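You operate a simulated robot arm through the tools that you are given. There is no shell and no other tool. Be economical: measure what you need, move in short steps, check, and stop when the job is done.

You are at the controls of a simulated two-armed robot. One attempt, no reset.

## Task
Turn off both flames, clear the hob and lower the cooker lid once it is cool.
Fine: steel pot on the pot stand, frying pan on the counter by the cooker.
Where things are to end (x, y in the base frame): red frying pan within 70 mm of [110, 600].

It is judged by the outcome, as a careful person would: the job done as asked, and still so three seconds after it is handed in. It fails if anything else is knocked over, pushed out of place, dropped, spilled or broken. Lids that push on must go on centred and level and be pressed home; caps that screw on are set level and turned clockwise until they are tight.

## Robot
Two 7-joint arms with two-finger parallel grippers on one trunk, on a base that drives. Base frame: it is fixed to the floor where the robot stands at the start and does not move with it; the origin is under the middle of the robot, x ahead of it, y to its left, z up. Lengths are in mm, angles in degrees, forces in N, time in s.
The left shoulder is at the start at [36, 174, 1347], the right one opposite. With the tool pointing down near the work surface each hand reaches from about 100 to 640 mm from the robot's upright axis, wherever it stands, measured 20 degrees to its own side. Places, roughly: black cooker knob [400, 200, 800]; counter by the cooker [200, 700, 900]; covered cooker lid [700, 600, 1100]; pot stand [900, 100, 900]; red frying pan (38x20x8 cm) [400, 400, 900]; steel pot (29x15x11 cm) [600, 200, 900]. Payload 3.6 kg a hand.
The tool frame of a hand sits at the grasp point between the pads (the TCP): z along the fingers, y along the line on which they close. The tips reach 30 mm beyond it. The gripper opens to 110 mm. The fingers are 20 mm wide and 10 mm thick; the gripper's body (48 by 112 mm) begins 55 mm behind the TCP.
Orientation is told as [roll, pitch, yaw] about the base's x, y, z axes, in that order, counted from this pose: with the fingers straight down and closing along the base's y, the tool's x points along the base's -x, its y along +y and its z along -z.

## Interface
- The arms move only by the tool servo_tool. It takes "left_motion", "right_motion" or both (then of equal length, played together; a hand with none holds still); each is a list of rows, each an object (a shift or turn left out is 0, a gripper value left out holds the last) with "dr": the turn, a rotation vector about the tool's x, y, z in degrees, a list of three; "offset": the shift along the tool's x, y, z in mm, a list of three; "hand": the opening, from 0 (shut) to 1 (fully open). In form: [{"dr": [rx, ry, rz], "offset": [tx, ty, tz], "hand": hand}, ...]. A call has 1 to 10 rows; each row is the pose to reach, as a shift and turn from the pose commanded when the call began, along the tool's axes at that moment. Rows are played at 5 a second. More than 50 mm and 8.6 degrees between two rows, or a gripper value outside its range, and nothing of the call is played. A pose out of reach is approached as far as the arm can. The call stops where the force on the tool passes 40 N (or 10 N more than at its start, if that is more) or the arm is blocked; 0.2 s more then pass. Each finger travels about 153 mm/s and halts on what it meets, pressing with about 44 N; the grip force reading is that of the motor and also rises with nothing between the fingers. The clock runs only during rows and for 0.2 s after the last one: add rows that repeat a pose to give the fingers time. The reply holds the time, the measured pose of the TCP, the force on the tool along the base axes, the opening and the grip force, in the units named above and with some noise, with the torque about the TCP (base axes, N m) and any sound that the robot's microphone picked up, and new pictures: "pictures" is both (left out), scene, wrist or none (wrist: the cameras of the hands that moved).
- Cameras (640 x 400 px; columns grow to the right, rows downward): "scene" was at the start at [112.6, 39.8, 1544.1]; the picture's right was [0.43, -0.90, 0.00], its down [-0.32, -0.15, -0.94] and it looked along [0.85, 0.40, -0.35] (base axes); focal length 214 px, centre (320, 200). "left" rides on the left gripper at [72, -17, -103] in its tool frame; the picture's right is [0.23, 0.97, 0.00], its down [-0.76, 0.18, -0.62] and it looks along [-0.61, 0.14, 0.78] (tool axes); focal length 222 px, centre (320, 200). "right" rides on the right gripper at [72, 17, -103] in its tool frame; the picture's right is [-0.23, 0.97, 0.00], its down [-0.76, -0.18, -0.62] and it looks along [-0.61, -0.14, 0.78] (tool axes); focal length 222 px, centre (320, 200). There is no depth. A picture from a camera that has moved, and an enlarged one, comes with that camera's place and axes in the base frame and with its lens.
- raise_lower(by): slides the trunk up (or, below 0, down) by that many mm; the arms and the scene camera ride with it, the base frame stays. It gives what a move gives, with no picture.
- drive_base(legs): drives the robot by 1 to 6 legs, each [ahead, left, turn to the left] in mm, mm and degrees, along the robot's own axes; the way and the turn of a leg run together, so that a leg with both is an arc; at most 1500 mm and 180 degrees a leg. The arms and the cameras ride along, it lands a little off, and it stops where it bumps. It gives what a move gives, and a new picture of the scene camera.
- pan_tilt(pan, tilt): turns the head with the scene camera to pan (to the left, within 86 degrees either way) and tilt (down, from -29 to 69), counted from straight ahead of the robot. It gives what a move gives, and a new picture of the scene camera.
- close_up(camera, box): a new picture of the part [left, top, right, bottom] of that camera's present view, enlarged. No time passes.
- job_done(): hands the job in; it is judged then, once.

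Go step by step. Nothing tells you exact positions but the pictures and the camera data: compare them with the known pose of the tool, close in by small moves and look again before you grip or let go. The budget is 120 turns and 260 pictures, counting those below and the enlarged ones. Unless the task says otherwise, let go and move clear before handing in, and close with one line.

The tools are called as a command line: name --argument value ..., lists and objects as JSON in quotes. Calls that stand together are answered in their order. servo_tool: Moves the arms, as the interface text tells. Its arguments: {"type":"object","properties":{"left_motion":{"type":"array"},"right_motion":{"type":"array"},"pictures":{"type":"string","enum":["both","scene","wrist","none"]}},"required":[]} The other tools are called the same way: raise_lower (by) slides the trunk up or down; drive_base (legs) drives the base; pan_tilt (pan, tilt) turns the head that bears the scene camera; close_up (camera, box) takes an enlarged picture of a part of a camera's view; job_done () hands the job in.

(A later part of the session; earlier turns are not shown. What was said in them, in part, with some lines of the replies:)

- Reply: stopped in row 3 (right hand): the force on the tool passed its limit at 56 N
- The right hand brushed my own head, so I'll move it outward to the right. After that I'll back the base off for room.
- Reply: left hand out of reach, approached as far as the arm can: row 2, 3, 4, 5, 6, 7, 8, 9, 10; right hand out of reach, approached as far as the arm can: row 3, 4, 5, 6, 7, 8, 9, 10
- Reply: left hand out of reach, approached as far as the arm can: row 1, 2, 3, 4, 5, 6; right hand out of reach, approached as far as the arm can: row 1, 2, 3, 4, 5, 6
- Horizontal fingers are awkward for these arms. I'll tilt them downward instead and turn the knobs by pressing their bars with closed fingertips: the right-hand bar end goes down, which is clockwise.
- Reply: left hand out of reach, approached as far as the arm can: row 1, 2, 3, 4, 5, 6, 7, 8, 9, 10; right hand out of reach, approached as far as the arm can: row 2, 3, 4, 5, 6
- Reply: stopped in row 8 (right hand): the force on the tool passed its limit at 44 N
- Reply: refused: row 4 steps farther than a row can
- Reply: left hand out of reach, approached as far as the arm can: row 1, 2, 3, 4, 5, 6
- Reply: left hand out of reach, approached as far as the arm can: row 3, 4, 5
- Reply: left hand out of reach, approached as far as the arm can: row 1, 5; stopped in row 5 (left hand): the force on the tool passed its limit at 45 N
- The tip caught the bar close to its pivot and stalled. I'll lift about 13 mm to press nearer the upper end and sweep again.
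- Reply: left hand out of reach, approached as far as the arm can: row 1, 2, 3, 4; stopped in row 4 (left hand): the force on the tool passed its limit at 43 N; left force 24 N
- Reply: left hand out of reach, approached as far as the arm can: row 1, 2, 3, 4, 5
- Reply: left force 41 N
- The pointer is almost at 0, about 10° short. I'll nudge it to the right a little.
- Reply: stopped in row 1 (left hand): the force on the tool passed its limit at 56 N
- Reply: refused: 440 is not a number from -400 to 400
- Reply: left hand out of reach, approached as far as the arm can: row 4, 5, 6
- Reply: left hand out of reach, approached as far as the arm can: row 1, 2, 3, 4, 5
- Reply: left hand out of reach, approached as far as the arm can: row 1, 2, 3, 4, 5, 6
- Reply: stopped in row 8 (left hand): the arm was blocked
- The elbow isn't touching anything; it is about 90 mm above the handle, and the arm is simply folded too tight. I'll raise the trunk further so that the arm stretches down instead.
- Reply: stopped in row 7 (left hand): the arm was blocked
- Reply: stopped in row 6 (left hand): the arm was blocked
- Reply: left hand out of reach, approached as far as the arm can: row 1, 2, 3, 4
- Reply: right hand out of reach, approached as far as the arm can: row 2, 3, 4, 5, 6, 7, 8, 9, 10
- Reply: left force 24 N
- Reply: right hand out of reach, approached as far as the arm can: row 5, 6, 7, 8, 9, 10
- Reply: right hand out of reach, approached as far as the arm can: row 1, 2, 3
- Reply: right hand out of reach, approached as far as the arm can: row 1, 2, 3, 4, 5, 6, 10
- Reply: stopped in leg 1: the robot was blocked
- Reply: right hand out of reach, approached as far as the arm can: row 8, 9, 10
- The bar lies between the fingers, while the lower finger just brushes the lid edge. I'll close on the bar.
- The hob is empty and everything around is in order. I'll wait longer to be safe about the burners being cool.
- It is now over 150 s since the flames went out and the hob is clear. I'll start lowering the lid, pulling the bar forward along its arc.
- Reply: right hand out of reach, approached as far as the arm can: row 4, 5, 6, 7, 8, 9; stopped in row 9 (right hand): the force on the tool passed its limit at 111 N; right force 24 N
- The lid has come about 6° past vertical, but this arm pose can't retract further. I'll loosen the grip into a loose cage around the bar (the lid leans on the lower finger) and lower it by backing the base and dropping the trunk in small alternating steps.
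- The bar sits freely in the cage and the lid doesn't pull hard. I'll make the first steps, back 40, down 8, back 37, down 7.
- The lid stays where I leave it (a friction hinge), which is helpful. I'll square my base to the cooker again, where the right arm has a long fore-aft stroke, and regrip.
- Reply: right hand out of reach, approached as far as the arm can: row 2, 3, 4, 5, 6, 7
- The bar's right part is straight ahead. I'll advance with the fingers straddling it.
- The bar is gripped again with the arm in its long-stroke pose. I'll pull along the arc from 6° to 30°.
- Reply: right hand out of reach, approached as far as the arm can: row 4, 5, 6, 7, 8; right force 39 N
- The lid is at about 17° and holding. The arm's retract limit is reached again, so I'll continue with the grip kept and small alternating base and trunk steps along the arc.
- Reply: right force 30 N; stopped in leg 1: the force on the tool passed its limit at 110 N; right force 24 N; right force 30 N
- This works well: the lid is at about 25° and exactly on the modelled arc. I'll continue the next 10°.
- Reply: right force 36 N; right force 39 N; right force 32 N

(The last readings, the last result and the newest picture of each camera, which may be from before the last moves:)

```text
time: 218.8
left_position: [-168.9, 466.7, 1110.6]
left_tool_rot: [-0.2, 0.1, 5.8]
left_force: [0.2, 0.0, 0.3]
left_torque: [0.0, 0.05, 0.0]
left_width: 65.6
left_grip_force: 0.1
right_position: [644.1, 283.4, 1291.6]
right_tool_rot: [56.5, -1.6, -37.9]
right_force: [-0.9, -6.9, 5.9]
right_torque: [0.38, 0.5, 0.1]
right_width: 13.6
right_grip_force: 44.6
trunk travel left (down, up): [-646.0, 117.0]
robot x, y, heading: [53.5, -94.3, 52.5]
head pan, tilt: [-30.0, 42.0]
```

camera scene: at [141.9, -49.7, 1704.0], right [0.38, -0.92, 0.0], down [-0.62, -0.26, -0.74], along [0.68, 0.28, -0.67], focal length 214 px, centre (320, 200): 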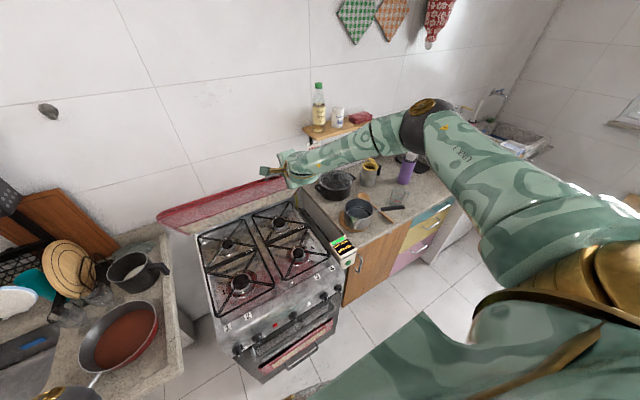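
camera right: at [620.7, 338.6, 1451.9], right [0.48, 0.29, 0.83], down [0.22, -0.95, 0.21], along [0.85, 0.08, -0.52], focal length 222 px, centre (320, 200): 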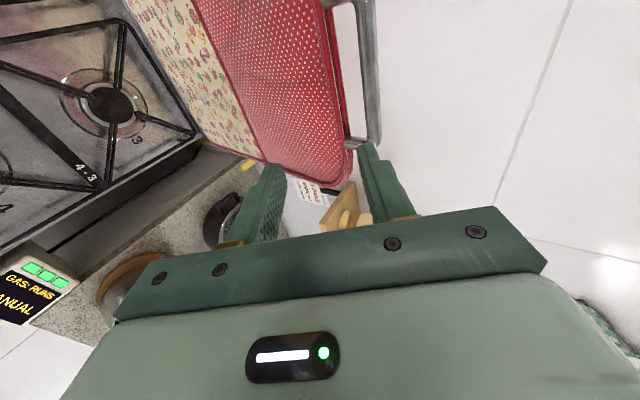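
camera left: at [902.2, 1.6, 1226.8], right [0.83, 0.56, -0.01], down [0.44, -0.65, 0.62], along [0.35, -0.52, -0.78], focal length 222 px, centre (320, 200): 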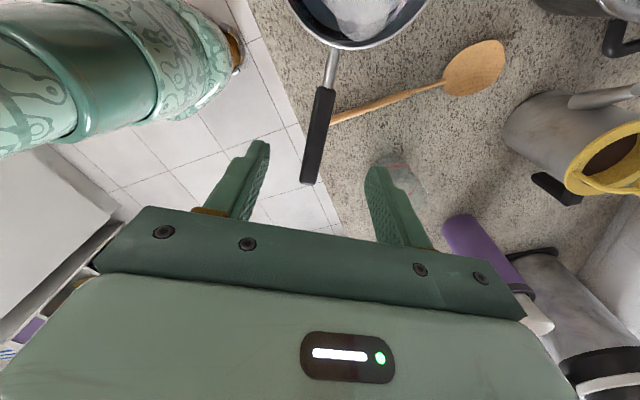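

The lid is at 35°, still tracking the arc perfectly. I'll continue to about 55°.

raise_lower --by -8

drive_base --legs '[[-21, 0, 0]]'

raise_lower --by -17

drive_base --legs '[[-21, 0, 0]]'

raise_lower --by -17

drive_base --legs '[[-20, 0, 0]]'

raise_lower --by -18

drive_base --legs '[[-18, 0, 0]]'

raise_lower --by -20

```text
time: 219.3
left_position: [-171.2, 463.3, 1103.7]
left_tool_rot: [-0.1, -0.2, 5.9]
left_force: [0.1, 0.5, -0.2]
left_torque: [0.01, -0.02, -0.01]
left_width: 66.2
left_grip_force: 0.1
right_position: [642.5, 280.6, 1286.7]
right_tool_rot: [56.8, -1.5, -37.9]
right_force: [-7.8, -20.0, 24.8]
right_torque: [0.41, 0.24, -0.27]
right_width: 13.7
right_grip_force: 44.7
trunk travel left (down, up): [-638.0, 125.0]
robot x, y, heading: [58.0, -93.0, 52.6]
head pan, tilt: [-30.0, 42.0]
```

```text
time: 220.2
left_position: [-179.1, 453.0, 1101.1]
left_tool_rot: [-0.5, 0.3, 5.9]
left_force: [0.3, -0.1, 0.1]
left_torque: [0.02, 0.0, 0.03]
left_width: 66.2
left_grip_force: 0.0
right_position: [635.0, 269.9, 1279.1]
right_tool_rot: [56.1, -1.7, -37.8]
right_force: [8.8, 5.1, -13.1]
right_torque: [-0.09, -0.01, -1.02]
right_width: 13.4
right_grip_force: 44.9
trunk travel left (down, up): [-638.0, 125.0]
robot x, y, heading: [40.5, -111.2, 52.8]
head pan, tilt: [-30.0, 42.0]
camera scene: at [129.3, -66.7, 1688.0], right [0.39, -0.92, 0.0], down [-0.62, -0.26, -0.74], along [0.68, 0.29, -0.67], focal length 214 px, centre (320, 200)
```

scene: 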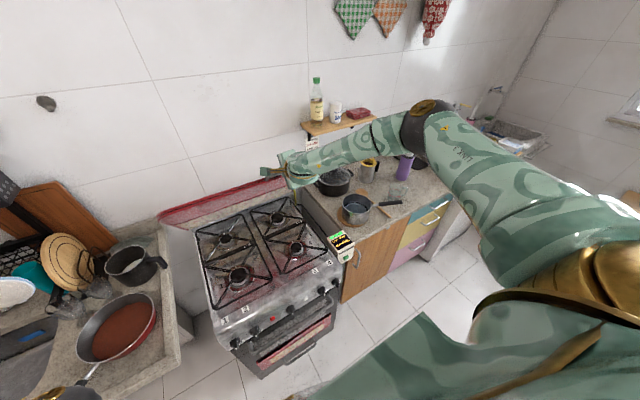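

```text
time: 220.8
left_position: [-184.2, 446.7, 1087.1]
left_tool_rot: [-0.1, -0.2, 5.8]
left_force: [-0.1, 0.0, -0.2]
left_torque: [0.01, -0.01, 0.02]
left_width: 65.9
left_grip_force: 0.0
right_position: [630.3, 263.2, 1268.9]
right_tool_rot: [56.7, -1.7, -38.0]
right_force: [-9.0, -22.5, 24.4]
right_torque: [0.28, 0.18, -0.32]
right_width: 13.6
right_grip_force: 44.9
trunk travel left (down, up): [-621.0, 142.0]
robot x, y, heading: [42.1, -111.7, 52.7]
head pan, tilt: [-30.0, 42.0]
```

```text
time: 221.6
left_position: [-192.8, 436.0, 1084.6]
left_tool_rot: [-0.3, 0.2, 6.0]
left_force: [0.6, 0.0, -0.3]
left_torque: [0.0, -0.02, 0.0]
left_width: 66.0
left_grip_force: 0.1
right_position: [623.6, 254.2, 1258.8]
right_tool_rot: [56.0, -1.7, -37.8]
right_force: [10.1, 7.9, -15.2]
right_torque: [-0.19, -0.1, -1.13]
right_width: 13.4
right_grip_force: 44.4
trunk travel left (down, up): [-621.0, 142.0]
robot x, y, heading: [26.0, -126.2, 52.5]
head pan, tilt: [-30.0, 42.0]
camera scene: at [117.4, -82.3, 1670.9], right [0.39, -0.92, 0.0], down [-0.62, -0.26, -0.74], along [0.68, 0.29, -0.67], focal length 214 px, centre (320, 200)
```

scene: 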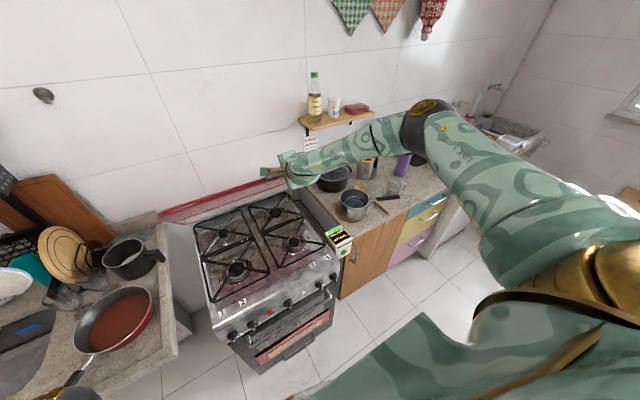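

```text
time: 222.2
left_position: [-196.6, 430.9, 1069.5]
left_tool_rot: [-0.1, -0.1, 5.9]
left_force: [-0.6, -0.7, 0.2]
left_torque: [0.0, -0.03, -0.01]
left_width: 65.9
left_grip_force: 0.1
right_position: [617.5, 246.2, 1249.9]
right_tool_rot: [56.5, -1.7, -37.9]
right_force: [-8.5, -20.3, 18.3]
right_torque: [0.31, 0.3, -0.16]
right_width: 13.7
right_grip_force: 45.2
trunk travel left (down, up): [-604.0, 159.0]
robot x, y, heading: [27.8, -127.4, 52.4]
head pan, tilt: [-30.0, 42.0]
```

```text
time: 223.0
left_position: [-204.2, 420.4, 1066.7]
left_tool_rot: [-0.6, 0.3, 6.0]
left_force: [1.5, -1.2, 0.3]
left_torque: [-0.01, 0.0, 0.0]
left_width: 66.1
left_grip_force: 0.1
right_position: [612.4, 238.1, 1239.6]
right_tool_rot: [55.6, -1.9, -37.9]
right_force: [12.3, 12.6, -18.1]
right_torque: [-0.2, -0.13, -1.03]
right_width: 13.6
right_grip_force: 44.7
trunk travel left (down, up): [-604.0, 159.0]
robot x, y, heading: [19.5, -143.9, 52.8]
head pan, tilt: [-30.0, 42.0]
camera scene: at [106.6, -96.2, 1653.7], right [0.39, -0.92, 0.0], down [-0.62, -0.26, -0.74], along [0.68, 0.28, -0.67], focal length 214 px, centre (320, 200)
```

scene: 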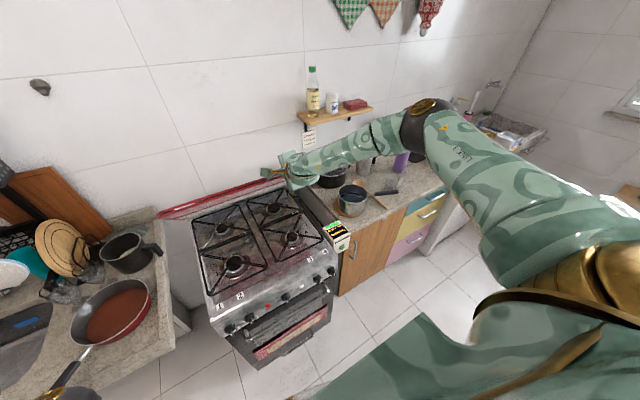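

```text
time: 223.7
left_position: [-208.9, 414.9, 1052.4]
left_tool_rot: [-0.1, -0.1, 5.9]
left_force: [-0.7, -0.5, -0.2]
left_torque: [0.0, 0.0, 0.05]
left_width: 65.8
left_grip_force: 0.0
right_position: [605.8, 230.1, 1229.0]
right_tool_rot: [56.2, -1.7, -38.2]
right_force: [-7.3, -17.6, 12.9]
right_torque: [0.16, 0.26, -0.16]
right_width: 13.5
right_grip_force: 45.1
trunk travel left (down, up): [-586.0, 177.0]
robot x, y, heading: [20.1, -145.5, 52.7]
head pan, tilt: [-30.0, 42.0]
```

```text
time: 224.4
left_position: [-214.3, 407.9, 1049.0]
left_tool_rot: [-0.5, 0.4, 6.0]
left_force: [0.3, 0.9, -0.4]
left_torque: [0.02, -0.01, 0.03]
left_width: 66.1
left_grip_force: 0.1
right_position: [602.5, 224.5, 1219.8]
right_tool_rot: [55.5, -1.8, -37.9]
right_force: [15.2, 15.0, -20.9]
right_torque: [-0.14, -0.05, -0.89]
right_width: 13.3
right_grip_force: 45.3
trunk travel left (down, up): [-586.0, 177.0]
robot x, y, heading: [5.9, -155.4, 52.6]
head pan, tilt: [-30.0, 42.0]
camera scene: at [96.9, -109.1, 1635.6], right [0.39, -0.92, 0.0], down [-0.62, -0.26, -0.74], along [0.68, 0.28, -0.67], focal length 214 px, centre (320, 200)
```

scene: 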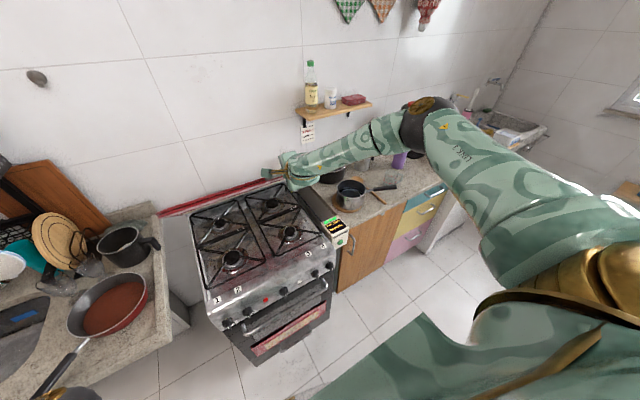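

```text
time: 225.1
left_position: [-219.5, 400.5, 1031.9]
left_tool_rot: [0.0, -0.1, 5.9]
left_force: [0.0, 0.4, 0.0]
left_torque: [-0.01, 0.04, 0.02]
left_width: 65.9
left_grip_force: 0.1
right_position: [595.3, 215.6, 1208.5]
right_tool_rot: [56.0, -1.8, -38.1]
right_force: [-7.4, -17.5, 12.9]
right_torque: [0.2, 0.3, -0.13]
right_width: 13.9
right_grip_force: 45.5
trunk travel left (down, up): [-566.0, 197.0]
robot x, y, heading: [5.3, -157.5, 52.6]
head pan, tilt: [-30.0, 42.0]
```

The lid is at about 50°. I'll continue to roughly 67° with the same interleaving.

drive_base --legs '[[-16, 0, 0]]'

raise_lower --by -16

drive_base --legs '[[-15, 0, 0]]'

raise_lower --by -19

drive_base --legs '[[-13, 0, 0]]'

raise_lower --by -20

drive_base --legs '[[-16, 0, 0]]'

raise_lower --by -30

drive_base --legs '[[-16, 0, 0]]'

raise_lower --by -26

```text
time: 225.9
left_position: [-224.6, 394.2, 1028.4]
left_tool_rot: [-0.6, 0.3, 6.0]
left_force: [-0.4, 0.4, -0.2]
left_torque: [-0.01, 0.0, -0.03]
left_width: 65.9
left_grip_force: 0.0
right_position: [591.2, 210.5, 1199.6]
right_tool_rot: [55.4, -1.9, -38.1]
right_force: [15.9, 13.4, -16.5]
right_torque: [-0.22, -0.16, -0.99]
right_width: 13.6
right_grip_force: 44.5
trunk travel left (down, up): [-566.0, 197.0]
robot x, y, heading: [-2.9, -169.8, 52.9]
head pan, tilt: [-30.0, 42.0]
camera scene: at [87.7, -121.2, 1615.6], right [0.39, -0.92, 0.0], down [-0.62, -0.26, -0.74], along [0.68, 0.29, -0.67], focal length 214 px, centre (320, 200)
```

scene: 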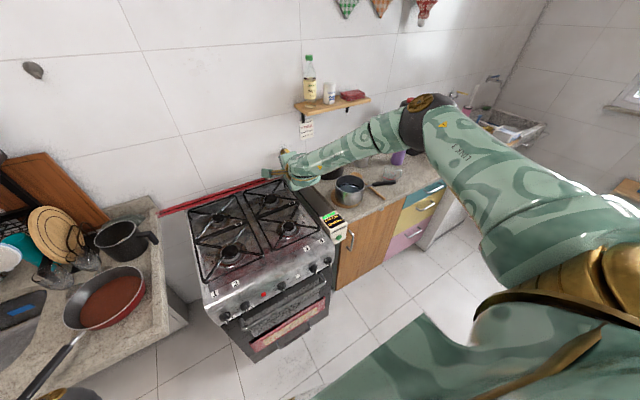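

```text
time: 226.5
left_position: [-227.9, 388.2, 1014.5]
left_tool_rot: [-0.2, -0.1, 6.0]
left_force: [0.5, -0.8, -0.5]
left_torque: [-0.04, 0.02, 0.01]
left_width: 66.2
left_grip_force: 0.1
right_position: [587.3, 204.0, 1187.6]
right_tool_rot: [55.8, -1.9, -38.1]
right_force: [-4.0, -10.9, 5.4]
right_torque: [0.01, 0.28, -0.22]
right_width: 14.0
right_grip_force: 45.2
trunk travel left (down, up): [-550.0, 213.0]
robot x, y, heading: [-1.9, -170.7, 52.6]
head pan, tilt: [-30.0, 42.0]
```

```text
time: 227.3
left_position: [-233.0, 382.9, 1012.5]
left_tool_rot: [-0.6, 0.3, 6.1]
left_force: [0.0, 1.0, 0.1]
left_torque: [-0.02, 0.01, -0.04]
left_width: 65.9
left_grip_force: 0.0
right_position: [583.9, 200.1, 1182.5]
right_tool_rot: [55.3, -1.9, -38.0]
right_force: [18.5, 19.2, -22.0]
right_torque: [0.01, 0.13, -0.49]
right_width: 13.5
right_grip_force: 45.0
trunk travel left (down, up): [-550.0, 213.0]
robot x, y, heading: [-16.4, -181.9, 52.6]
head pan, tilt: [-30.0, 42.0]
camera scene: at [80.8, -130.3, 1599.4], right [0.39, -0.92, 0.0], down [-0.62, -0.26, -0.74], along [0.68, 0.28, -0.67], focal length 214 px, centre (320, 200)
```

scene: 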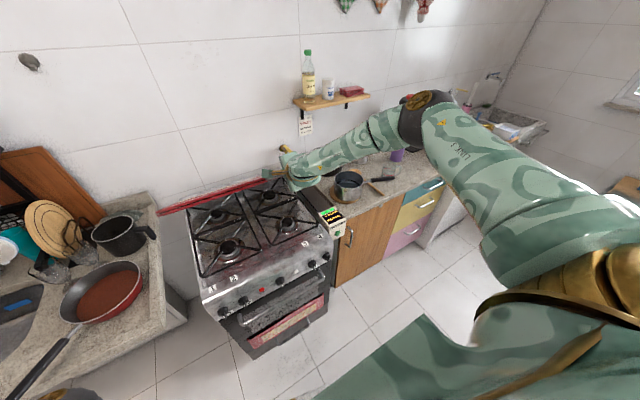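

```text
time: 227.9
left_position: [-237.9, 378.0, 996.0]
left_tool_rot: [-0.2, 0.0, 6.0]
left_force: [0.2, 0.1, 0.5]
left_torque: [-0.03, -0.03, 0.05]
left_width: 66.3
left_grip_force: 0.0
right_position: [578.3, 193.2, 1169.3]
right_tool_rot: [55.7, -1.9, -38.2]
right_force: [-3.3, -10.8, 3.6]
right_torque: [-0.12, 0.22, -0.36]
right_width: 13.4
right_grip_force: 44.9
trunk travel left (down, up): [-531.0, 232.0]
robot x, y, heading: [-13.7, -181.4, 52.6]
head pan, tilt: [-30.0, 42.0]
```

```text
time: 228.7
left_position: [-241.2, 370.5, 994.0]
left_tool_rot: [-0.4, 0.2, 6.0]
left_force: [0.1, 1.0, 1.0]
left_torque: [-0.02, 0.05, 0.02]
left_width: 66.2
left_grip_force: 0.1
right_position: [576.8, 190.1, 1162.6]
right_tool_rot: [55.3, -1.9, -38.1]
right_force: [19.7, 19.4, -20.2]
right_torque: [0.02, 0.08, -0.52]
right_width: 13.5
right_grip_force: 45.4
trunk travel left (down, up): [-531.0, 232.0]
robot x, y, heading: [-20.1, -194.7, 52.7]
head pan, tilt: [-30.0, 42.0]
camera scene: at [74.0, -139.2, 1580.3], right [0.39, -0.92, 0.0], down [-0.62, -0.26, -0.74], along [0.68, 0.29, -0.67], focal length 214 px, centre (320, 200)
```

scene: 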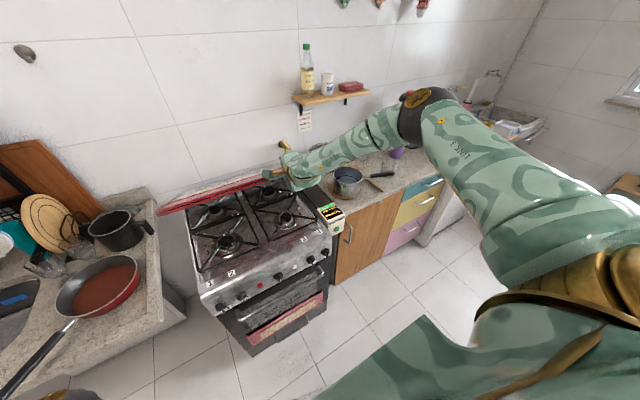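

```text
time: 229.4
left_position: [-245.2, 367.1, 975.6]
left_tool_rot: [-0.2, 0.1, 6.1]
left_force: [0.6, 0.0, 0.6]
left_torque: [-0.01, 0.02, -0.02]
left_width: 65.9
left_grip_force: 0.1
right_position: [572.5, 182.4, 1147.8]
right_tool_rot: [55.5, -2.0, -38.2]
right_force: [-3.2, -10.6, 3.4]
right_torque: [-0.12, 0.27, -0.33]
right_width: 14.1
right_grip_force: 45.2
trunk travel left (down, up): [-511.0, 252.0]
robot x, y, heading: [-20.4, -192.6, 52.8]
head pan, tilt: [-30.0, 42.0]
```

```text
time: 230.2
left_position: [-250.1, 360.1, 973.2]
left_tool_rot: [-0.5, 0.3, 6.1]
left_force: [-1.5, -0.3, 0.8]
left_torque: [0.02, -0.02, -0.03]
left_width: 66.2
left_grip_force: 0.1
right_position: [567.7, 176.1, 1143.0]
right_tool_rot: [55.1, -2.0, -38.1]
right_force: [20.5, 22.0, -18.3]
right_torque: [0.15, 0.14, -0.26]
right_width: 13.6
right_grip_force: 45.0
trunk travel left (down, up): [-511.0, 252.0]
robot x, y, heading: [-32.2, -205.8, 52.8]
head pan, tilt: [-30.0, 42.0]
camera scene: at [65.9, -149.5, 1560.2], right [0.39, -0.92, 0.0], down [-0.62, -0.26, -0.74], along [0.68, 0.29, -0.67], focal length 214 px, centre (320, 200)
```

scene: 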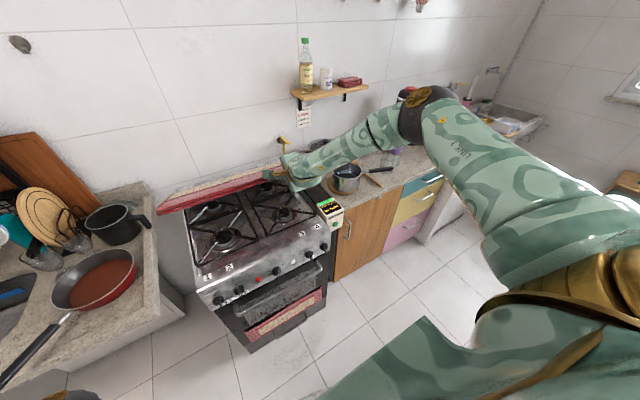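

```text
time: 230.9
left_position: [-257.4, 351.2, 946.9]
left_tool_rot: [-0.1, -0.1, 6.0]
left_force: [0.1, 0.7, -0.4]
left_torque: [0.01, 0.01, 0.0]
left_width: 65.9
left_grip_force: 0.0
right_position: [560.9, 167.1, 1119.7]
right_tool_rot: [55.4, -2.1, -38.2]
right_force: [-13.9, -23.0, 10.6]
right_torque: [0.04, 0.47, -0.04]
right_width: 13.6
right_grip_force: 45.1
trunk travel left (down, up): [-481.0, 282.0]
robot x, y, heading: [-30.3, -206.2, 52.8]
head pan, tilt: [-30.0, 42.0]
```

```text
time: 231.7
left_position: [-261.0, 346.6, 943.7]
left_tool_rot: [-0.4, 0.4, 6.2]
left_force: [0.2, -1.2, -0.2]
left_torque: [-0.02, -0.01, -0.03]
left_width: 66.1
left_grip_force: 0.1
right_position: [558.1, 164.9, 1113.9]
right_tool_rot: [54.9, -2.3, -38.2]
right_force: [19.1, 24.3, -13.6]
right_torque: [0.12, -0.06, -0.57]
right_width: 13.4
right_grip_force: 44.7
trunk travel left (down, up): [-481.0, 282.0]
robot x, y, heading: [-38.6, -217.9, 52.8]
head pan, tilt: [-30.0, 42.0]
camera scene: at [58.0, -158.3, 1530.1], right [0.39, -0.92, 0.0], down [-0.62, -0.26, -0.74], along [0.68, 0.29, -0.67], focal length 214 px, centre (320, 200)
```

scene: 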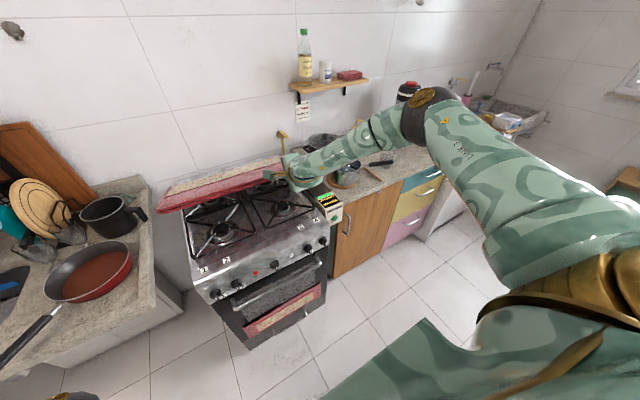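

```text
time: 232.4
left_position: [-265.3, 341.5, 920.6]
left_tool_rot: [-0.2, -0.1, 6.0]
left_force: [-0.1, 0.3, -0.1]
left_torque: [0.0, 0.0, -0.02]
left_width: 65.8
left_grip_force: 0.1
right_position: [553.8, 157.8, 1091.2]
right_tool_rot: [55.0, -2.1, -38.2]
right_force: [-10.4, -14.9, 4.9]
right_torque: [-0.04, 0.44, -0.06]
right_width: 13.4
right_grip_force: 45.2
trunk travel left (down, up): [-455.0, 308.0]
robot x, y, heading: [-41.8, -219.8, 52.8]
head pan, tilt: [-30.0, 42.0]
```

The lid is at about 68° and the measured points fit a circle nicely. I'll continue to about 81°, then finish with the force-limited arm motion.

raise_lower --by -16

drive_base --legs '[[-9, 0, 0]]'

raise_lower --by -26

drive_base --legs '[[-9, 0, 0]]'

raise_lower --by -26

drive_base --legs '[[-8, 0, 0]]'

raise_lower --by -24

```text
time: 233.0
left_position: [-266.8, 339.2, 905.6]
left_tool_rot: [0.0, -0.2, 6.1]
left_force: [0.1, -0.2, -0.1]
left_torque: [-0.01, -0.02, 0.0]
left_width: 66.1
left_grip_force: 0.2
right_position: [552.6, 158.2, 1076.2]
right_tool_rot: [55.0, -2.2, -38.3]
right_force: [-18.5, -26.1, 9.0]
right_torque: [0.02, 0.44, -0.1]
right_width: 13.4
right_grip_force: 45.1
trunk travel left (down, up): [-439.0, 324.0]
robot x, y, heading: [-40.4, -217.2, 53.1]
head pan, tilt: [-30.0, 42.0]
```

```text
time: 233.8
left_position: [-269.3, 336.3, 902.8]
left_tool_rot: [-0.4, 0.1, 6.3]
left_force: [-0.4, 0.7, -0.1]
left_torque: [-0.01, -0.01, -0.02]
left_width: 66.0
left_grip_force: 0.0
right_position: [551.6, 156.5, 1074.0]
right_tool_rot: [54.8, -2.3, -38.3]
right_force: [5.0, 6.3, -3.2]
right_torque: [0.23, -0.02, -0.39]
right_width: 13.5
right_grip_force: 45.6
trunk travel left (down, up): [-439.0, 324.0]
robot x, y, heading: [-44.8, -222.2, 52.8]
head pan, tilt: [-30.0, 42.0]
camera scene: at [53.7, -163.1, 1488.3], right [0.39, -0.92, 0.0], down [-0.62, -0.26, -0.74], along [0.68, 0.29, -0.67], focal length 214 px, centre (320, 200)
```

scene: 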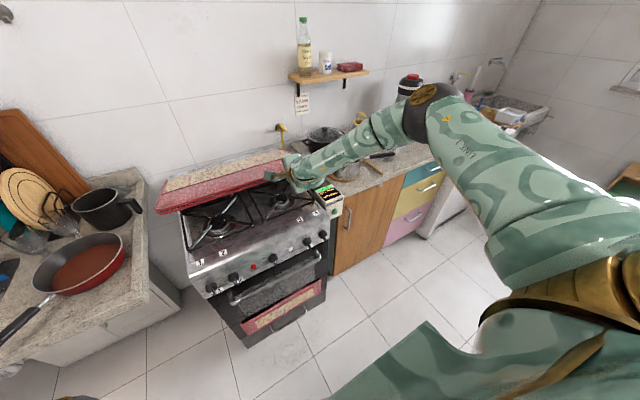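

```text
time: 234.5
left_position: [-272.8, 332.2, 878.0]
left_tool_rot: [-0.1, -0.3, 6.2]
left_force: [-1.1, 0.6, 0.6]
left_torque: [0.0, 0.04, 0.0]
left_width: 66.1
left_grip_force: 0.0
right_position: [548.2, 150.7, 1047.8]
right_tool_rot: [54.5, -2.2, -38.4]
right_force: [-21.3, -29.7, 8.1]
right_torque: [-0.1, 0.39, -0.18]
right_width: 13.8
right_grip_force: 45.2
trunk travel left (down, up): [-413.0, 350.0]
robot x, y, heading: [-41.7, -227.9, 53.0]
head pan, tilt: [-30.0, 42.0]
```

```text
time: 235.2
left_position: [-275.4, 329.6, 876.4]
left_tool_rot: [-0.4, 0.1, 6.1]
left_force: [0.7, 0.3, -0.3]
left_torque: [0.0, 0.03, -0.01]
left_width: 66.0
left_grip_force: 0.0
right_position: [547.2, 150.7, 1044.8]
right_tool_rot: [54.4, -2.3, -38.3]
right_force: [3.8, 1.3, 0.1]
right_torque: [0.23, -0.05, -0.29]
right_width: 13.7
right_grip_force: 44.8
trunk travel left (down, up): [-413.0, 350.0]
robot x, y, heading: [-48.3, -232.0, 53.0]
head pan, tilt: [-30.0, 42.0]
camera scene: at [51.6, -165.9, 1462.2], right [0.39, -0.92, 0.0], down [-0.62, -0.26, -0.74], along [0.68, 0.29, -0.67], focal length 214 px, centre (320, 200)
```

scene: 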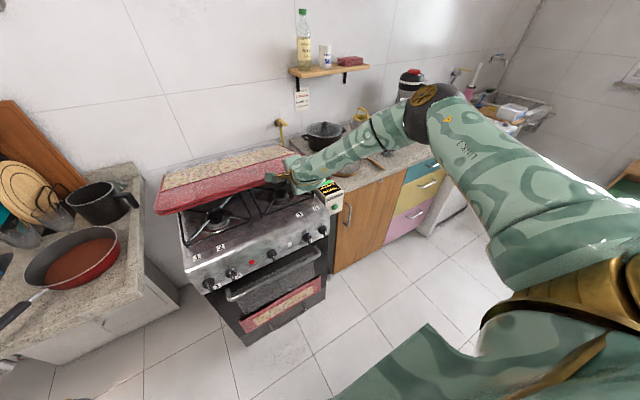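

```text
time: 235.9
left_position: [-277.7, 325.3, 852.6]
left_tool_rot: [-0.2, -0.3, 6.0]
left_force: [-0.6, -0.6, 0.0]
left_torque: [0.01, -0.02, -0.04]
left_width: 65.9
left_grip_force: 0.0
right_position: [544.0, 145.7, 1015.7]
right_tool_rot: [53.9, -2.3, -38.3]
right_force: [-22.7, -32.0, 6.0]
right_torque: [-0.15, 0.37, -0.05]
right_width: 13.6
right_grip_force: 45.3
trunk travel left (down, up): [-387.0, 376.0]
robot x, y, heading: [-52.9, -231.6, 52.8]
head pan, tilt: [-30.0, 42.0]
```

```text
time: 236.7
left_position: [-280.5, 321.3, 851.4]
left_tool_rot: [-0.3, 0.0, 6.2]
left_force: [-0.3, -0.6, 0.0]
left_torque: [0.05, 0.02, 0.06]
left_width: 65.9
left_grip_force: 0.0
right_position: [544.5, 145.6, 1015.5]
right_tool_rot: [53.9, -2.3, -38.3]
right_force: [1.6, -2.7, 0.4]
right_torque: [0.27, -0.01, -0.08]
right_width: 13.7
right_grip_force: 45.2
trunk travel left (down, up): [-387.0, 376.0]
robot x, y, heading: [-53.0, -238.9, 53.2]
head pan, tilt: [-30.0, 42.0]
camera scene: at [50.7, -167.3, 1436.1], right [0.39, -0.92, 0.0], down [-0.62, -0.26, -0.74], along [0.68, 0.29, -0.67], focal length 214 px, centre (320, 200)
```

scene: 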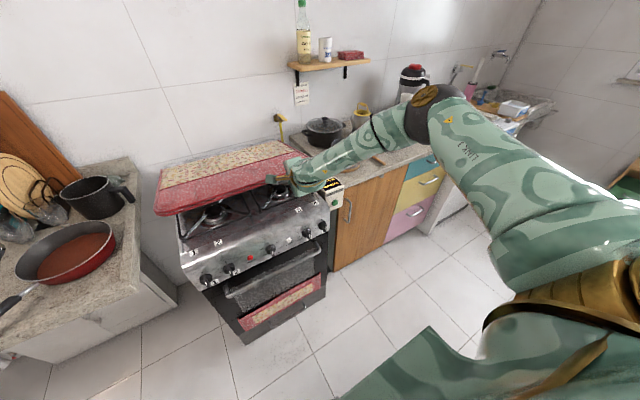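

```text
time: 237.4
left_position: [-282.9, 319.4, 829.0]
left_tool_rot: [-0.2, -0.2, 6.1]
left_force: [-0.4, 0.1, 0.3]
left_torque: [0.01, 0.0, -0.07]
left_width: 66.1
left_grip_force: 0.0
right_position: [540.5, 142.0, 986.7]
right_tool_rot: [53.2, -2.4, -38.4]
right_force: [-18.8, -28.2, 2.3]
right_torque: [-0.22, 0.33, -0.05]
right_width: 13.6
right_grip_force: 45.3
trunk travel left (down, up): [-363.0, 400.0]
robot x, y, heading: [-57.8, -233.8, 52.9]
head pan, tilt: [-30.0, 42.0]
```

The lid is nearly down, at 82°. I'll lower a little more and look closely at the gap and at my fingers relative to the grate.

drive_base --legs '[[-5, 0, 0]]'

raise_lower --by -20

close_up --camera "scene" --box '[140, 120, 360, 270]'

close_up --camera "right" --box '[100, 20, 480, 220]'

```text
time: 238.1
left_position: [-284.2, 316.6, 827.2]
left_tool_rot: [-0.2, 0.0, 6.2]
left_force: [0.7, -0.8, 0.5]
left_torque: [-0.01, -0.01, 0.0]
left_width: 65.9
left_grip_force: 0.1
right_position: [543.3, 141.9, 987.2]
right_tool_rot: [53.3, -2.4, -38.4]
right_force: [-5.4, -12.5, 2.0]
right_torque: [0.2, 0.1, 0.07]
right_width: 13.5
right_grip_force: 44.9
trunk travel left (down, up): [-363.0, 400.0]
robot x, y, heading: [-58.1, -240.1, 53.3]
head pan, tilt: [-30.0, 42.0]
camera scene: at [51.0, -166.7, 1412.1], right [0.39, -0.92, 0.0], down [-0.62, -0.26, -0.74], along [0.68, 0.29, -0.67], focal length 214 px, centre (320, 200)
```

scene: 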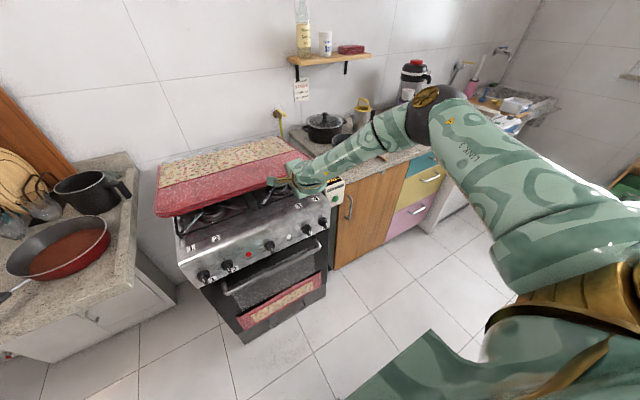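

```text
time: 238.8
left_position: [-284.7, 316.7, 808.8]
left_tool_rot: [-0.2, -0.1, 6.2]
left_force: [-0.1, -0.2, 0.5]
left_torque: [0.03, 0.0, 0.01]
left_width: 66.2
left_grip_force: 0.1
right_position: [539.7, 140.0, 960.9]
right_tool_rot: [52.7, -2.5, -38.4]
right_force: [-18.1, -24.5, 1.4]
right_torque: [-0.29, 0.23, -0.2]
right_width: 13.6
right_grip_force: 45.1
trunk travel left (down, up): [-343.0, 420.0]
robot x, y, heading: [-55.3, -240.7, 52.9]
head pan, tilt: [-30.0, 42.0]
```

```text
2.67 times, centred on (250, 195) of scene
camera zoom: at [53.1, -163.4, 1392.0], right [0.39, -0.92, 0.0], down [-0.61, -0.26, -0.75], along [0.69, 0.29, -0.67], focal length 572 px, centre (507, 213)
```

zoom: 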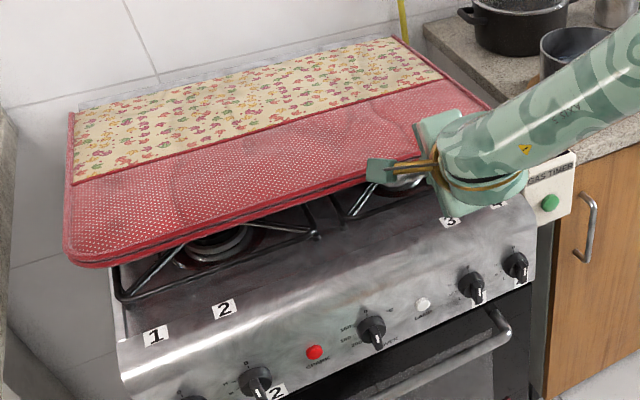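

```text
1.68 times, centred on (290, 120) of right
camera zoom: at [437.3, 129.8, 1034.3], right [0.52, 0.34, 0.78], down [0.21, -0.94, 0.27], along [0.83, 0.03, -0.56], focal length 374 px, centre (370, 335)
```

zoom: 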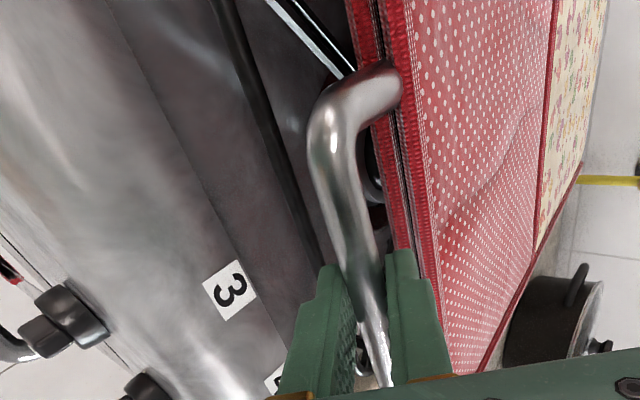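

The lid edge is still a few centimetres above the grates and my fingers are clear. I'll lower in small steps and watch for contact.

raise_lower --by -12

raise_lower --by -8

close_up --camera "scene" --box '[140, 120, 360, 270]'

```text
time: 239.2
left_position: [-283.3, 318.4, 795.2]
left_tool_rot: [-0.3, 0.1, 6.2]
left_force: [0.0, -0.2, -0.2]
left_torque: [0.0, -0.01, -0.02]
left_width: 66.3
left_grip_force: 0.1
right_position: [538.8, 140.1, 944.8]
right_tool_rot: [51.8, -2.5, -38.3]
right_force: [-14.5, -16.4, -3.0]
right_torque: [-0.33, 0.11, -0.32]
right_width: 13.7
right_grip_force: 45.1
trunk travel left (down, up): [-333.0, 430.0]
robot x, y, heading: [-55.3, -242.5, 53.2]
head pan, tilt: [-30.0, 42.0]
stopped: the force on the tool passed its limit at 42 N (the readings are from after the stop); the commanded pose is now the measured one
```

```text
time: 239.8
left_position: [-285.3, 316.1, 790.1]
left_tool_rot: [-0.3, -0.1, 6.2]
left_force: [0.6, 0.7, -0.8]
left_torque: [-0.04, 0.0, -0.04]
left_width: 66.1
left_grip_force: 0.2
right_position: [540.1, 139.8, 941.8]
right_tool_rot: [52.1, -2.5, -38.2]
right_force: [-18.8, -25.3, -0.4]
right_torque: [-0.09, 0.43, 0.23]
right_width: 13.8
right_grip_force: 44.8
trunk travel left (down, up): [-325.0, 438.0]
robot x, y, heading: [-55.0, -239.6, 53.3]
head pan, tilt: [-30.0, 42.0]
```

```text
2.67 times, centred on (250, 195) of scene
camera zoom: at [57.2, -158.4, 1373.9], right [0.39, -0.92, 0.0], down [-0.61, -0.26, -0.74], along [0.69, 0.29, -0.67], focal length 572 px, centre (507, 213)
```

zoom: 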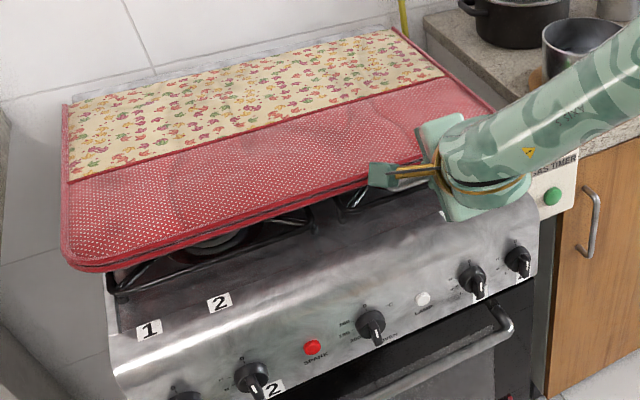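

drive_base --legs '[[-8, 0, 0]]'

raise_lower --by -8

raise_lower --by -8

close_up --camera "scene" --box '[140, 120, 360, 270]'

close_up --camera "right" --box '[100, 20, 480, 220]'

```text
time: 240.6
left_position: [-286.8, 313.3, 787.7]
left_tool_rot: [-0.5, 0.1, 6.2]
left_force: [0.2, 0.0, -0.9]
left_torque: [0.01, 0.0, -0.01]
left_width: 65.9
left_grip_force: 0.1
right_position: [540.0, 138.4, 940.7]
right_tool_rot: [52.3, -2.4, -38.4]
right_force: [10.1, 10.7, 0.1]
right_torque: [0.18, -0.14, -0.13]
right_width: 13.4
right_grip_force: 45.4
trunk travel left (down, up): [-325.0, 438.0]
robot x, y, heading: [-61.8, -249.2, 53.0]
head pan, tilt: [-30.0, 42.0]
camera scene: at [56.9, -158.6, 1373.2], right [0.39, -0.92, 0.0], down [-0.62, -0.26, -0.74], along [0.68, 0.29, -0.67], focal length 214 px, centre (320, 200)
```

scene: 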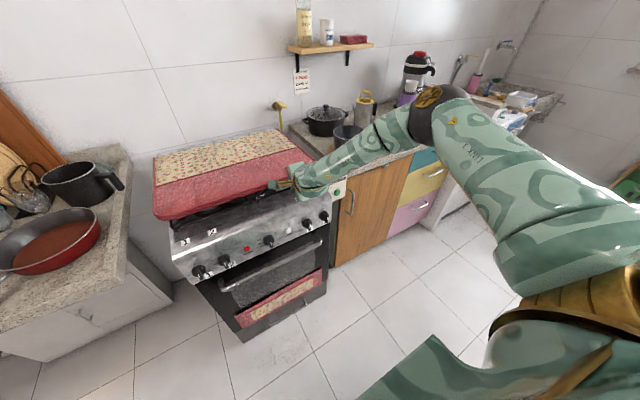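

```text
time: 241.1
left_position: [-289.4, 312.6, 779.6]
left_tool_rot: [-0.5, 0.1, 6.3]
left_force: [0.7, -1.0, 0.5]
left_torque: [0.02, 0.01, 0.0]
left_width: 66.2
left_grip_force: 0.0
right_position: [538.8, 138.5, 933.3]
right_tool_rot: [52.1, -2.5, -38.5]
right_force: [1.0, 5.4, -3.2]
right_torque: [-0.09, 0.23, 0.05]
right_width: 13.8
right_grip_force: 45.2
trunk travel left (down, up): [-317.0, 446.0]
robot x, y, heading: [-62.2, -250.0, 53.1]
head pan, tilt: [-30.0, 42.0]
```

```text
time: 241.7
left_position: [-288.8, 312.6, 773.0]
left_tool_rot: [-0.5, 0.2, 6.3]
left_force: [-0.1, 1.0, -0.3]
left_torque: [0.02, -0.02, -0.01]
left_width: 65.9
left_grip_force: 0.0
right_position: [540.0, 138.4, 926.4]
right_tool_rot: [52.0, -2.6, -38.5]
right_force: [-2.1, 3.4, -2.5]
right_torque: [-0.18, 0.07, -0.2]
right_width: 13.8
right_grip_force: 44.8
trunk travel left (down, up): [-309.0, 454.0]
robot x, y, heading: [-59.2, -247.7, 52.9]
head pan, tilt: [-30.0, 42.0]
```

```text
2.67 times, centred on (250, 195) of scene
camera zoom: at [59.2, -154.5, 1357.0], right [0.39, -0.92, 0.0], down [-0.62, -0.26, -0.74], along [0.68, 0.29, -0.67], focal length 572 px, centre (507, 213)
```

zoom: 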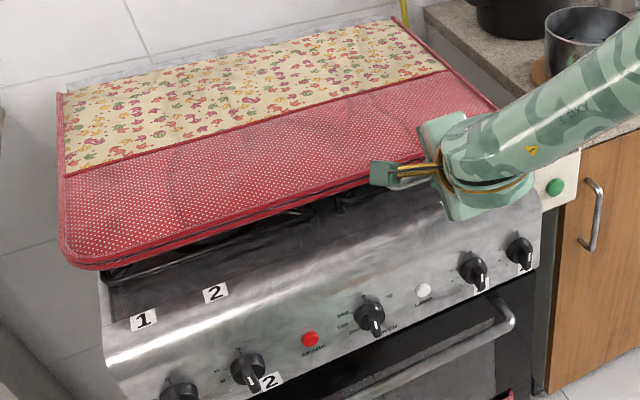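

```text
1.68 times, centred on (290, 120) of right
camera zoom: at [437.0, 129.9, 999.6], right [0.52, 0.35, 0.78], down [0.21, -0.94, 0.28], along [0.82, 0.02, -0.57], focal length 374 px, centre (370, 335)
```

zoom: 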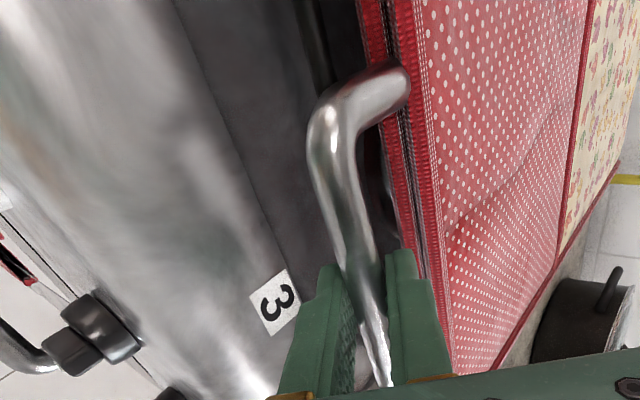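

raise_lower --by -5

raise_lower --by -5

close_up --camera "scene" --box '[140, 120, 360, 270]'

```text
time: 242.2
left_position: [-289.1, 312.3, 767.6]
left_tool_rot: [-0.5, 0.0, 6.3]
left_force: [-0.4, 0.9, 0.2]
left_torque: [-0.01, 0.02, 0.0]
left_width: 66.0
left_grip_force: 0.0
right_position: [538.2, 138.4, 920.6]
right_tool_rot: [51.9, -2.6, -38.4]
right_force: [-5.4, 1.9, -3.1]
right_torque: [-0.23, 0.11, -0.16]
right_width: 13.5
right_grip_force: 45.5
trunk travel left (down, up): [-304.0, 459.0]
robot x, y, heading: [-60.3, -246.9, 53.3]
head pan, tilt: [-30.0, 42.0]
```

```text
time: 242.8
left_position: [-290.3, 312.6, 762.6]
left_tool_rot: [-0.4, 0.1, 6.2]
left_force: [0.4, -1.2, -0.4]
left_torque: [0.0, 0.03, 0.01]
left_width: 65.9
left_grip_force: 0.0
right_position: [540.3, 138.0, 919.4]
right_tool_rot: [52.1, -2.6, -38.5]
right_force: [-3.5, -1.6, 10.5]
right_torque: [0.35, 0.23, 0.44]
right_width: 13.9
right_grip_force: 44.3
trunk travel left (down, up): [-299.0, 464.0]
robot x, y, heading: [-62.6, -247.2, 52.9]
head pan, tilt: [-30.0, 42.0]
```

```text
2.67 times, centred on (250, 195) of scene
camera zoom: at [60.0, -152.9, 1347.4], right [0.39, -0.92, 0.0], down [-0.61, -0.26, -0.74], along [0.68, 0.29, -0.67], focal length 572 px, centre (507, 213)
```

zoom: 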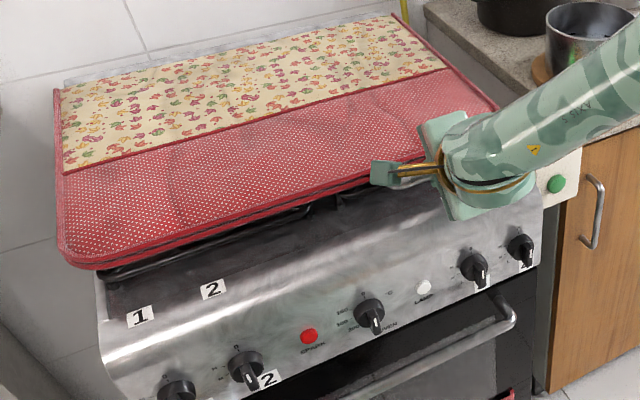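

There is contact now. I'll open slightly, slide back off the bar, and check whether the lid is fully down.

servo_tool --right_motion '[{"offset": [0, 0, 0], "hand": 0.18}, {"offset": [0, 0, 0], "hand": 0.18}, {"offset": [0, 0, -15]}, {"offset": [0, 0, -35]}, {"offset": [0, 10, -65]}, {"offset": [0, 20, -90]}]' --pictures "none"

close_up --camera "scene" --box '[140, 120, 360, 270]'

close_up --camera "right" --box '[100, 20, 480, 220]'

```text
time: 244.2
left_position: [-288.3, 312.6, 763.1]
left_tool_rot: [-0.4, 0.2, 6.3]
left_force: [0.5, 0.2, -0.2]
left_torque: [0.01, 0.01, -0.04]
left_width: 66.2
left_grip_force: 0.1
right_position: [501.1, 93.9, 988.8]
right_tool_rot: [51.9, -2.5, -38.6]
right_force: [0.5, -0.4, 0.3]
right_torque: [0.0, 0.03, 0.0]
right_width: 20.0
right_grip_force: 0.1
right hand out of reach, approached as far as the arm can: row 3, 4
trunk travel left (down, up): [-299.0, 464.0]
robot x, y, heading: [-60.4, -248.4, 53.3]
head pan, tilt: [-30.0, 42.0]
```

```text
2.67 times, centred on (250, 195) of scene
camera zoom: at [62.3, -153.3, 1347.0], right [0.39, -0.92, 0.0], down [-0.62, -0.26, -0.74], along [0.68, 0.29, -0.67], focal length 572 px, centre (507, 213)
```

zoom: 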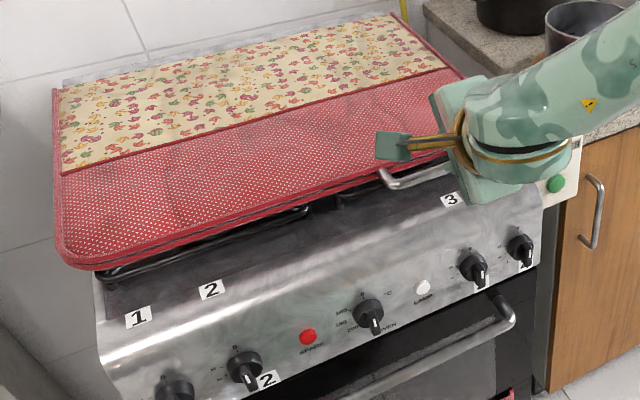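

```text
1.68 times, centred on (290, 120) of right
camera zoom: at [398.5, 85.6, 1062.6], right [0.53, 0.35, 0.78], down [0.21, -0.94, 0.28], along [0.82, 0.02, -0.57], focal length 374 px, centre (370, 335)
```

zoom: 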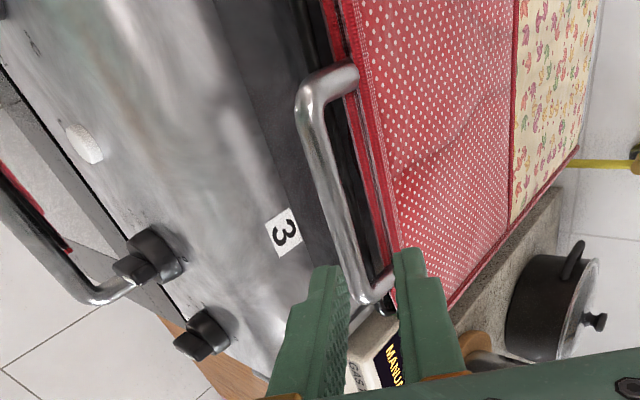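

The lid looks down. To be sure it is fully seated I'll press lightly on its handle from above with closed fingers.

servo_tool --right_motion '[{"offset": [0, 8, 0], "hand": 0}, {"offset": [0, 16, 20], "hand": 0}, {"offset": [0, 16, 40], "hand": 0}, {"offset": [0, 14, 58], "hand": 0}, {"offset": [0, 14, 58], "hand": 0}]' --pictures "none"

raise_lower --by -20

raise_lower --by -12

close_up --camera "scene" --box '[140, 120, 360, 270]'

```text
time: 245.4
left_position: [-288.5, 310.6, 761.8]
left_tool_rot: [-0.3, 0.0, 6.3]
left_force: [0.8, 0.0, 0.0]
left_torque: [0.02, -0.01, 0.0]
left_width: 65.6
left_grip_force: 0.0
right_position: [535.2, 136.5, 965.9]
right_tool_rot: [51.9, -2.6, -38.5]
right_force: [-0.6, -0.4, -0.6]
right_torque: [0.05, -0.01, 0.01]
right_width: 0.0
right_grip_force: 37.8
trunk travel left (down, up): [-299.0, 464.0]
robot x, y, heading: [-60.1, -250.2, 52.8]
head pan, tilt: [-30.0, 42.0]
```

```text
time: 246.1
left_position: [-288.8, 311.9, 743.4]
left_tool_rot: [-0.4, 0.1, 6.3]
left_force: [0.4, -0.8, -0.6]
left_torque: [0.02, 0.01, 0.0]
left_width: 66.0
left_grip_force: 0.0
right_position: [535.5, 135.9, 943.0]
right_tool_rot: [51.9, -2.6, -38.5]
right_force: [1.6, 1.9, -0.4]
right_torque: [0.14, -0.08, -0.06]
right_width: 0.0
right_grip_force: 37.5
trunk travel left (down, up): [-279.0, 484.0]
robot x, y, heading: [-62.7, -251.0, 53.3]
head pan, tilt: [-30.0, 42.0]
```

```text
time: 246.6
left_position: [-287.6, 311.9, 729.5]
left_tool_rot: [-0.6, 0.2, 6.3]
left_force: [0.2, 0.1, -0.8]
left_torque: [-0.01, 0.02, 0.0]
left_width: 66.1
left_grip_force: 0.0
right_position: [540.0, 140.3, 938.1]
right_tool_rot: [52.9, -2.5, -38.6]
right_force: [1.0, 3.8, 3.5]
right_torque: [0.14, -0.06, 0.01]
right_width: 0.0
right_grip_force: 37.7
trunk travel left (down, up): [-267.0, 496.0]
robot x, y, heading: [-62.3, -249.7, 53.2]
head pan, tilt: [-30.0, 42.0]
stopped: the force on the tool passed its limit at 42 N (the readings are from after the stop); the commanded pose is now the measured one
```

```text
2.67 times, centred on (250, 195) of scene
camera zoom: at [71.4, -139.6, 1313.6], right [0.39, -0.92, 0.0], down [-0.62, -0.26, -0.74], along [0.68, 0.29, -0.67], focal length 572 px, centre (507, 213)
```

zoom: 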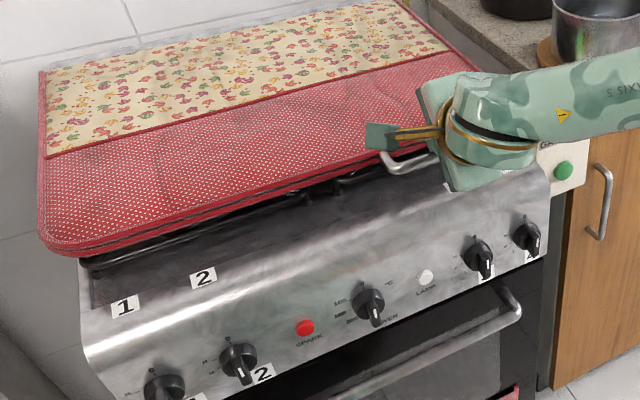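

The lid resists firm pressing, so it is fully seated, and all knobs remain at 0. I'll lift off, back away, and take a final look.

raise_lower --by 60

drive_base --legs '[[-200, 0, 0]]'

pan_tilt --pan 0 --tilt 30

close_up --camera "scene" --box '[40, 120, 520, 380]'

```text
time: 247.6
left_position: [-288.7, 312.1, 790.4]
left_tool_rot: [-0.5, 0.2, 6.3]
left_force: [-0.6, 0.9, -0.6]
left_torque: [-0.03, 0.03, -0.01]
left_width: 66.0
left_grip_force: 0.0
right_position: [538.5, 140.1, 997.9]
right_tool_rot: [52.7, -2.5, -38.5]
right_force: [-0.1, 0.0, -0.3]
right_torque: [0.02, 0.0, -0.02]
right_width: 0.0
right_grip_force: 36.8
trunk travel left (down, up): [-327.0, 436.0]
robot x, y, heading: [-60.1, -249.6, 52.9]
head pan, tilt: [-30.0, 42.0]
```

```text
time: 249.2
left_position: [-407.6, 152.0, 789.5]
left_tool_rot: [-0.3, 0.1, 6.0]
left_force: [0.0, 0.1, 0.0]
left_torque: [-0.01, 0.01, -0.01]
left_width: 65.9
left_grip_force: 0.1
right_position: [418.0, -24.5, 999.0]
right_tool_rot: [52.9, -2.6, -39.0]
right_force: [-0.4, 0.2, 0.2]
right_torque: [-0.01, 0.0, -0.02]
right_width: 0.0
right_grip_force: 37.6
trunk travel left (down, up): [-327.0, 436.0]
robot x, y, heading: [-183.5, -406.7, 52.6]
head pan, tilt: [-30.0, 42.0]
camera scene: at [-66.8, -323.0, 1375.8], right [0.39, -0.92, 0.0], down [-0.62, -0.26, -0.74], along [0.69, 0.29, -0.67], focal length 214 px, centre (320, 200)
```

scene: 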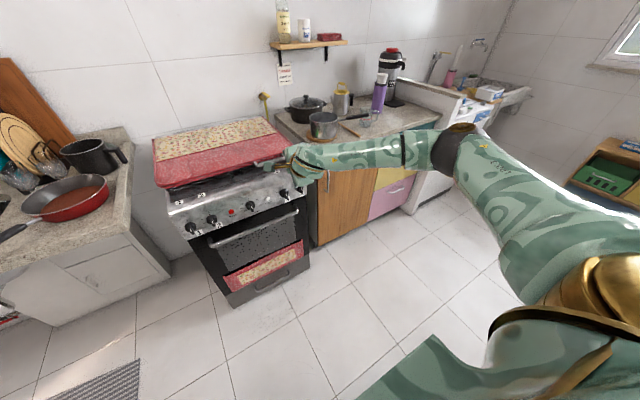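

```text
time: 250.2
left_position: [-407.1, 153.0, 791.3]
left_tool_rot: [-0.5, 0.2, 6.1]
left_force: [-0.4, 0.4, 0.8]
left_torque: [-0.01, 0.0, 0.01]
left_width: 65.9
left_grip_force: 0.1
right_position: [418.2, -23.2, 998.8]
right_tool_rot: [52.8, -2.4, -39.0]
right_force: [-0.2, 0.5, 0.2]
right_torque: [0.0, 0.02, -0.04]
right_width: 0.1
right_grip_force: 37.5
trunk travel left (down, up): [-327.0, 436.0]
robot x, y, heading: [-178.3, -406.2, 52.8]
head pan, tilt: [0.0, 30.0]
camera scene: at [-88.3, -282.3, 1393.8], right [0.8, -0.61, 0.0], down [-0.3, -0.4, -0.87], along [0.52, 0.69, -0.5], focal length 214 px, centre (320, 200)
```

scene: 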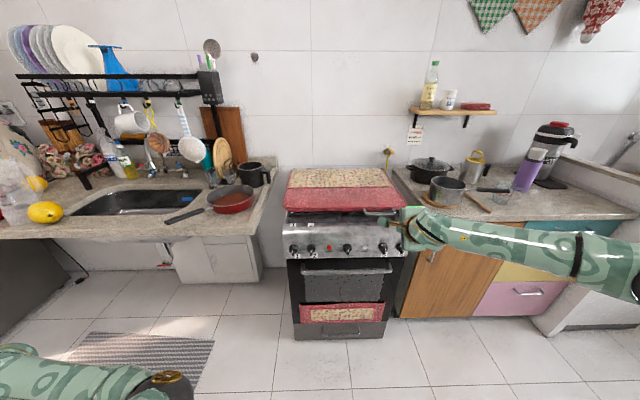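

```text
1.33 times, centred on (280, 250) of scene
camera zoom: at [-88.3, -282.3, 1393.8], right [0.8, -0.61, 0.0], down [-0.3, -0.4, -0.87], along [0.52, 0.69, -0.5], focal length 286 px, centre (373, 133)
```

zoom: 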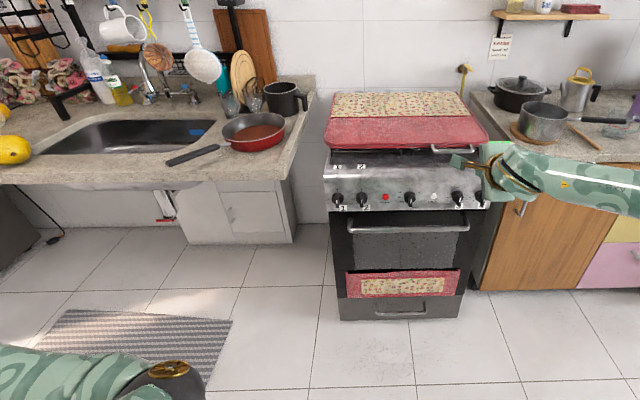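

Both flames are out with all the knobs at 0. The pan is at about (95, 580) on the left counter, the pot is centred on its stand, and the lid is down with both hands clear. I'm handing in now.

job_done

```text
The job is handed in.
```

I turned off both flames, moved the frying pan to the counter at about (95, 580) and the steel pot to the pot stand, then lowered the lid about 195 s after the second flame went out. I had no temperature reading, so "cool" rests on that wait and on there being no visible glow.
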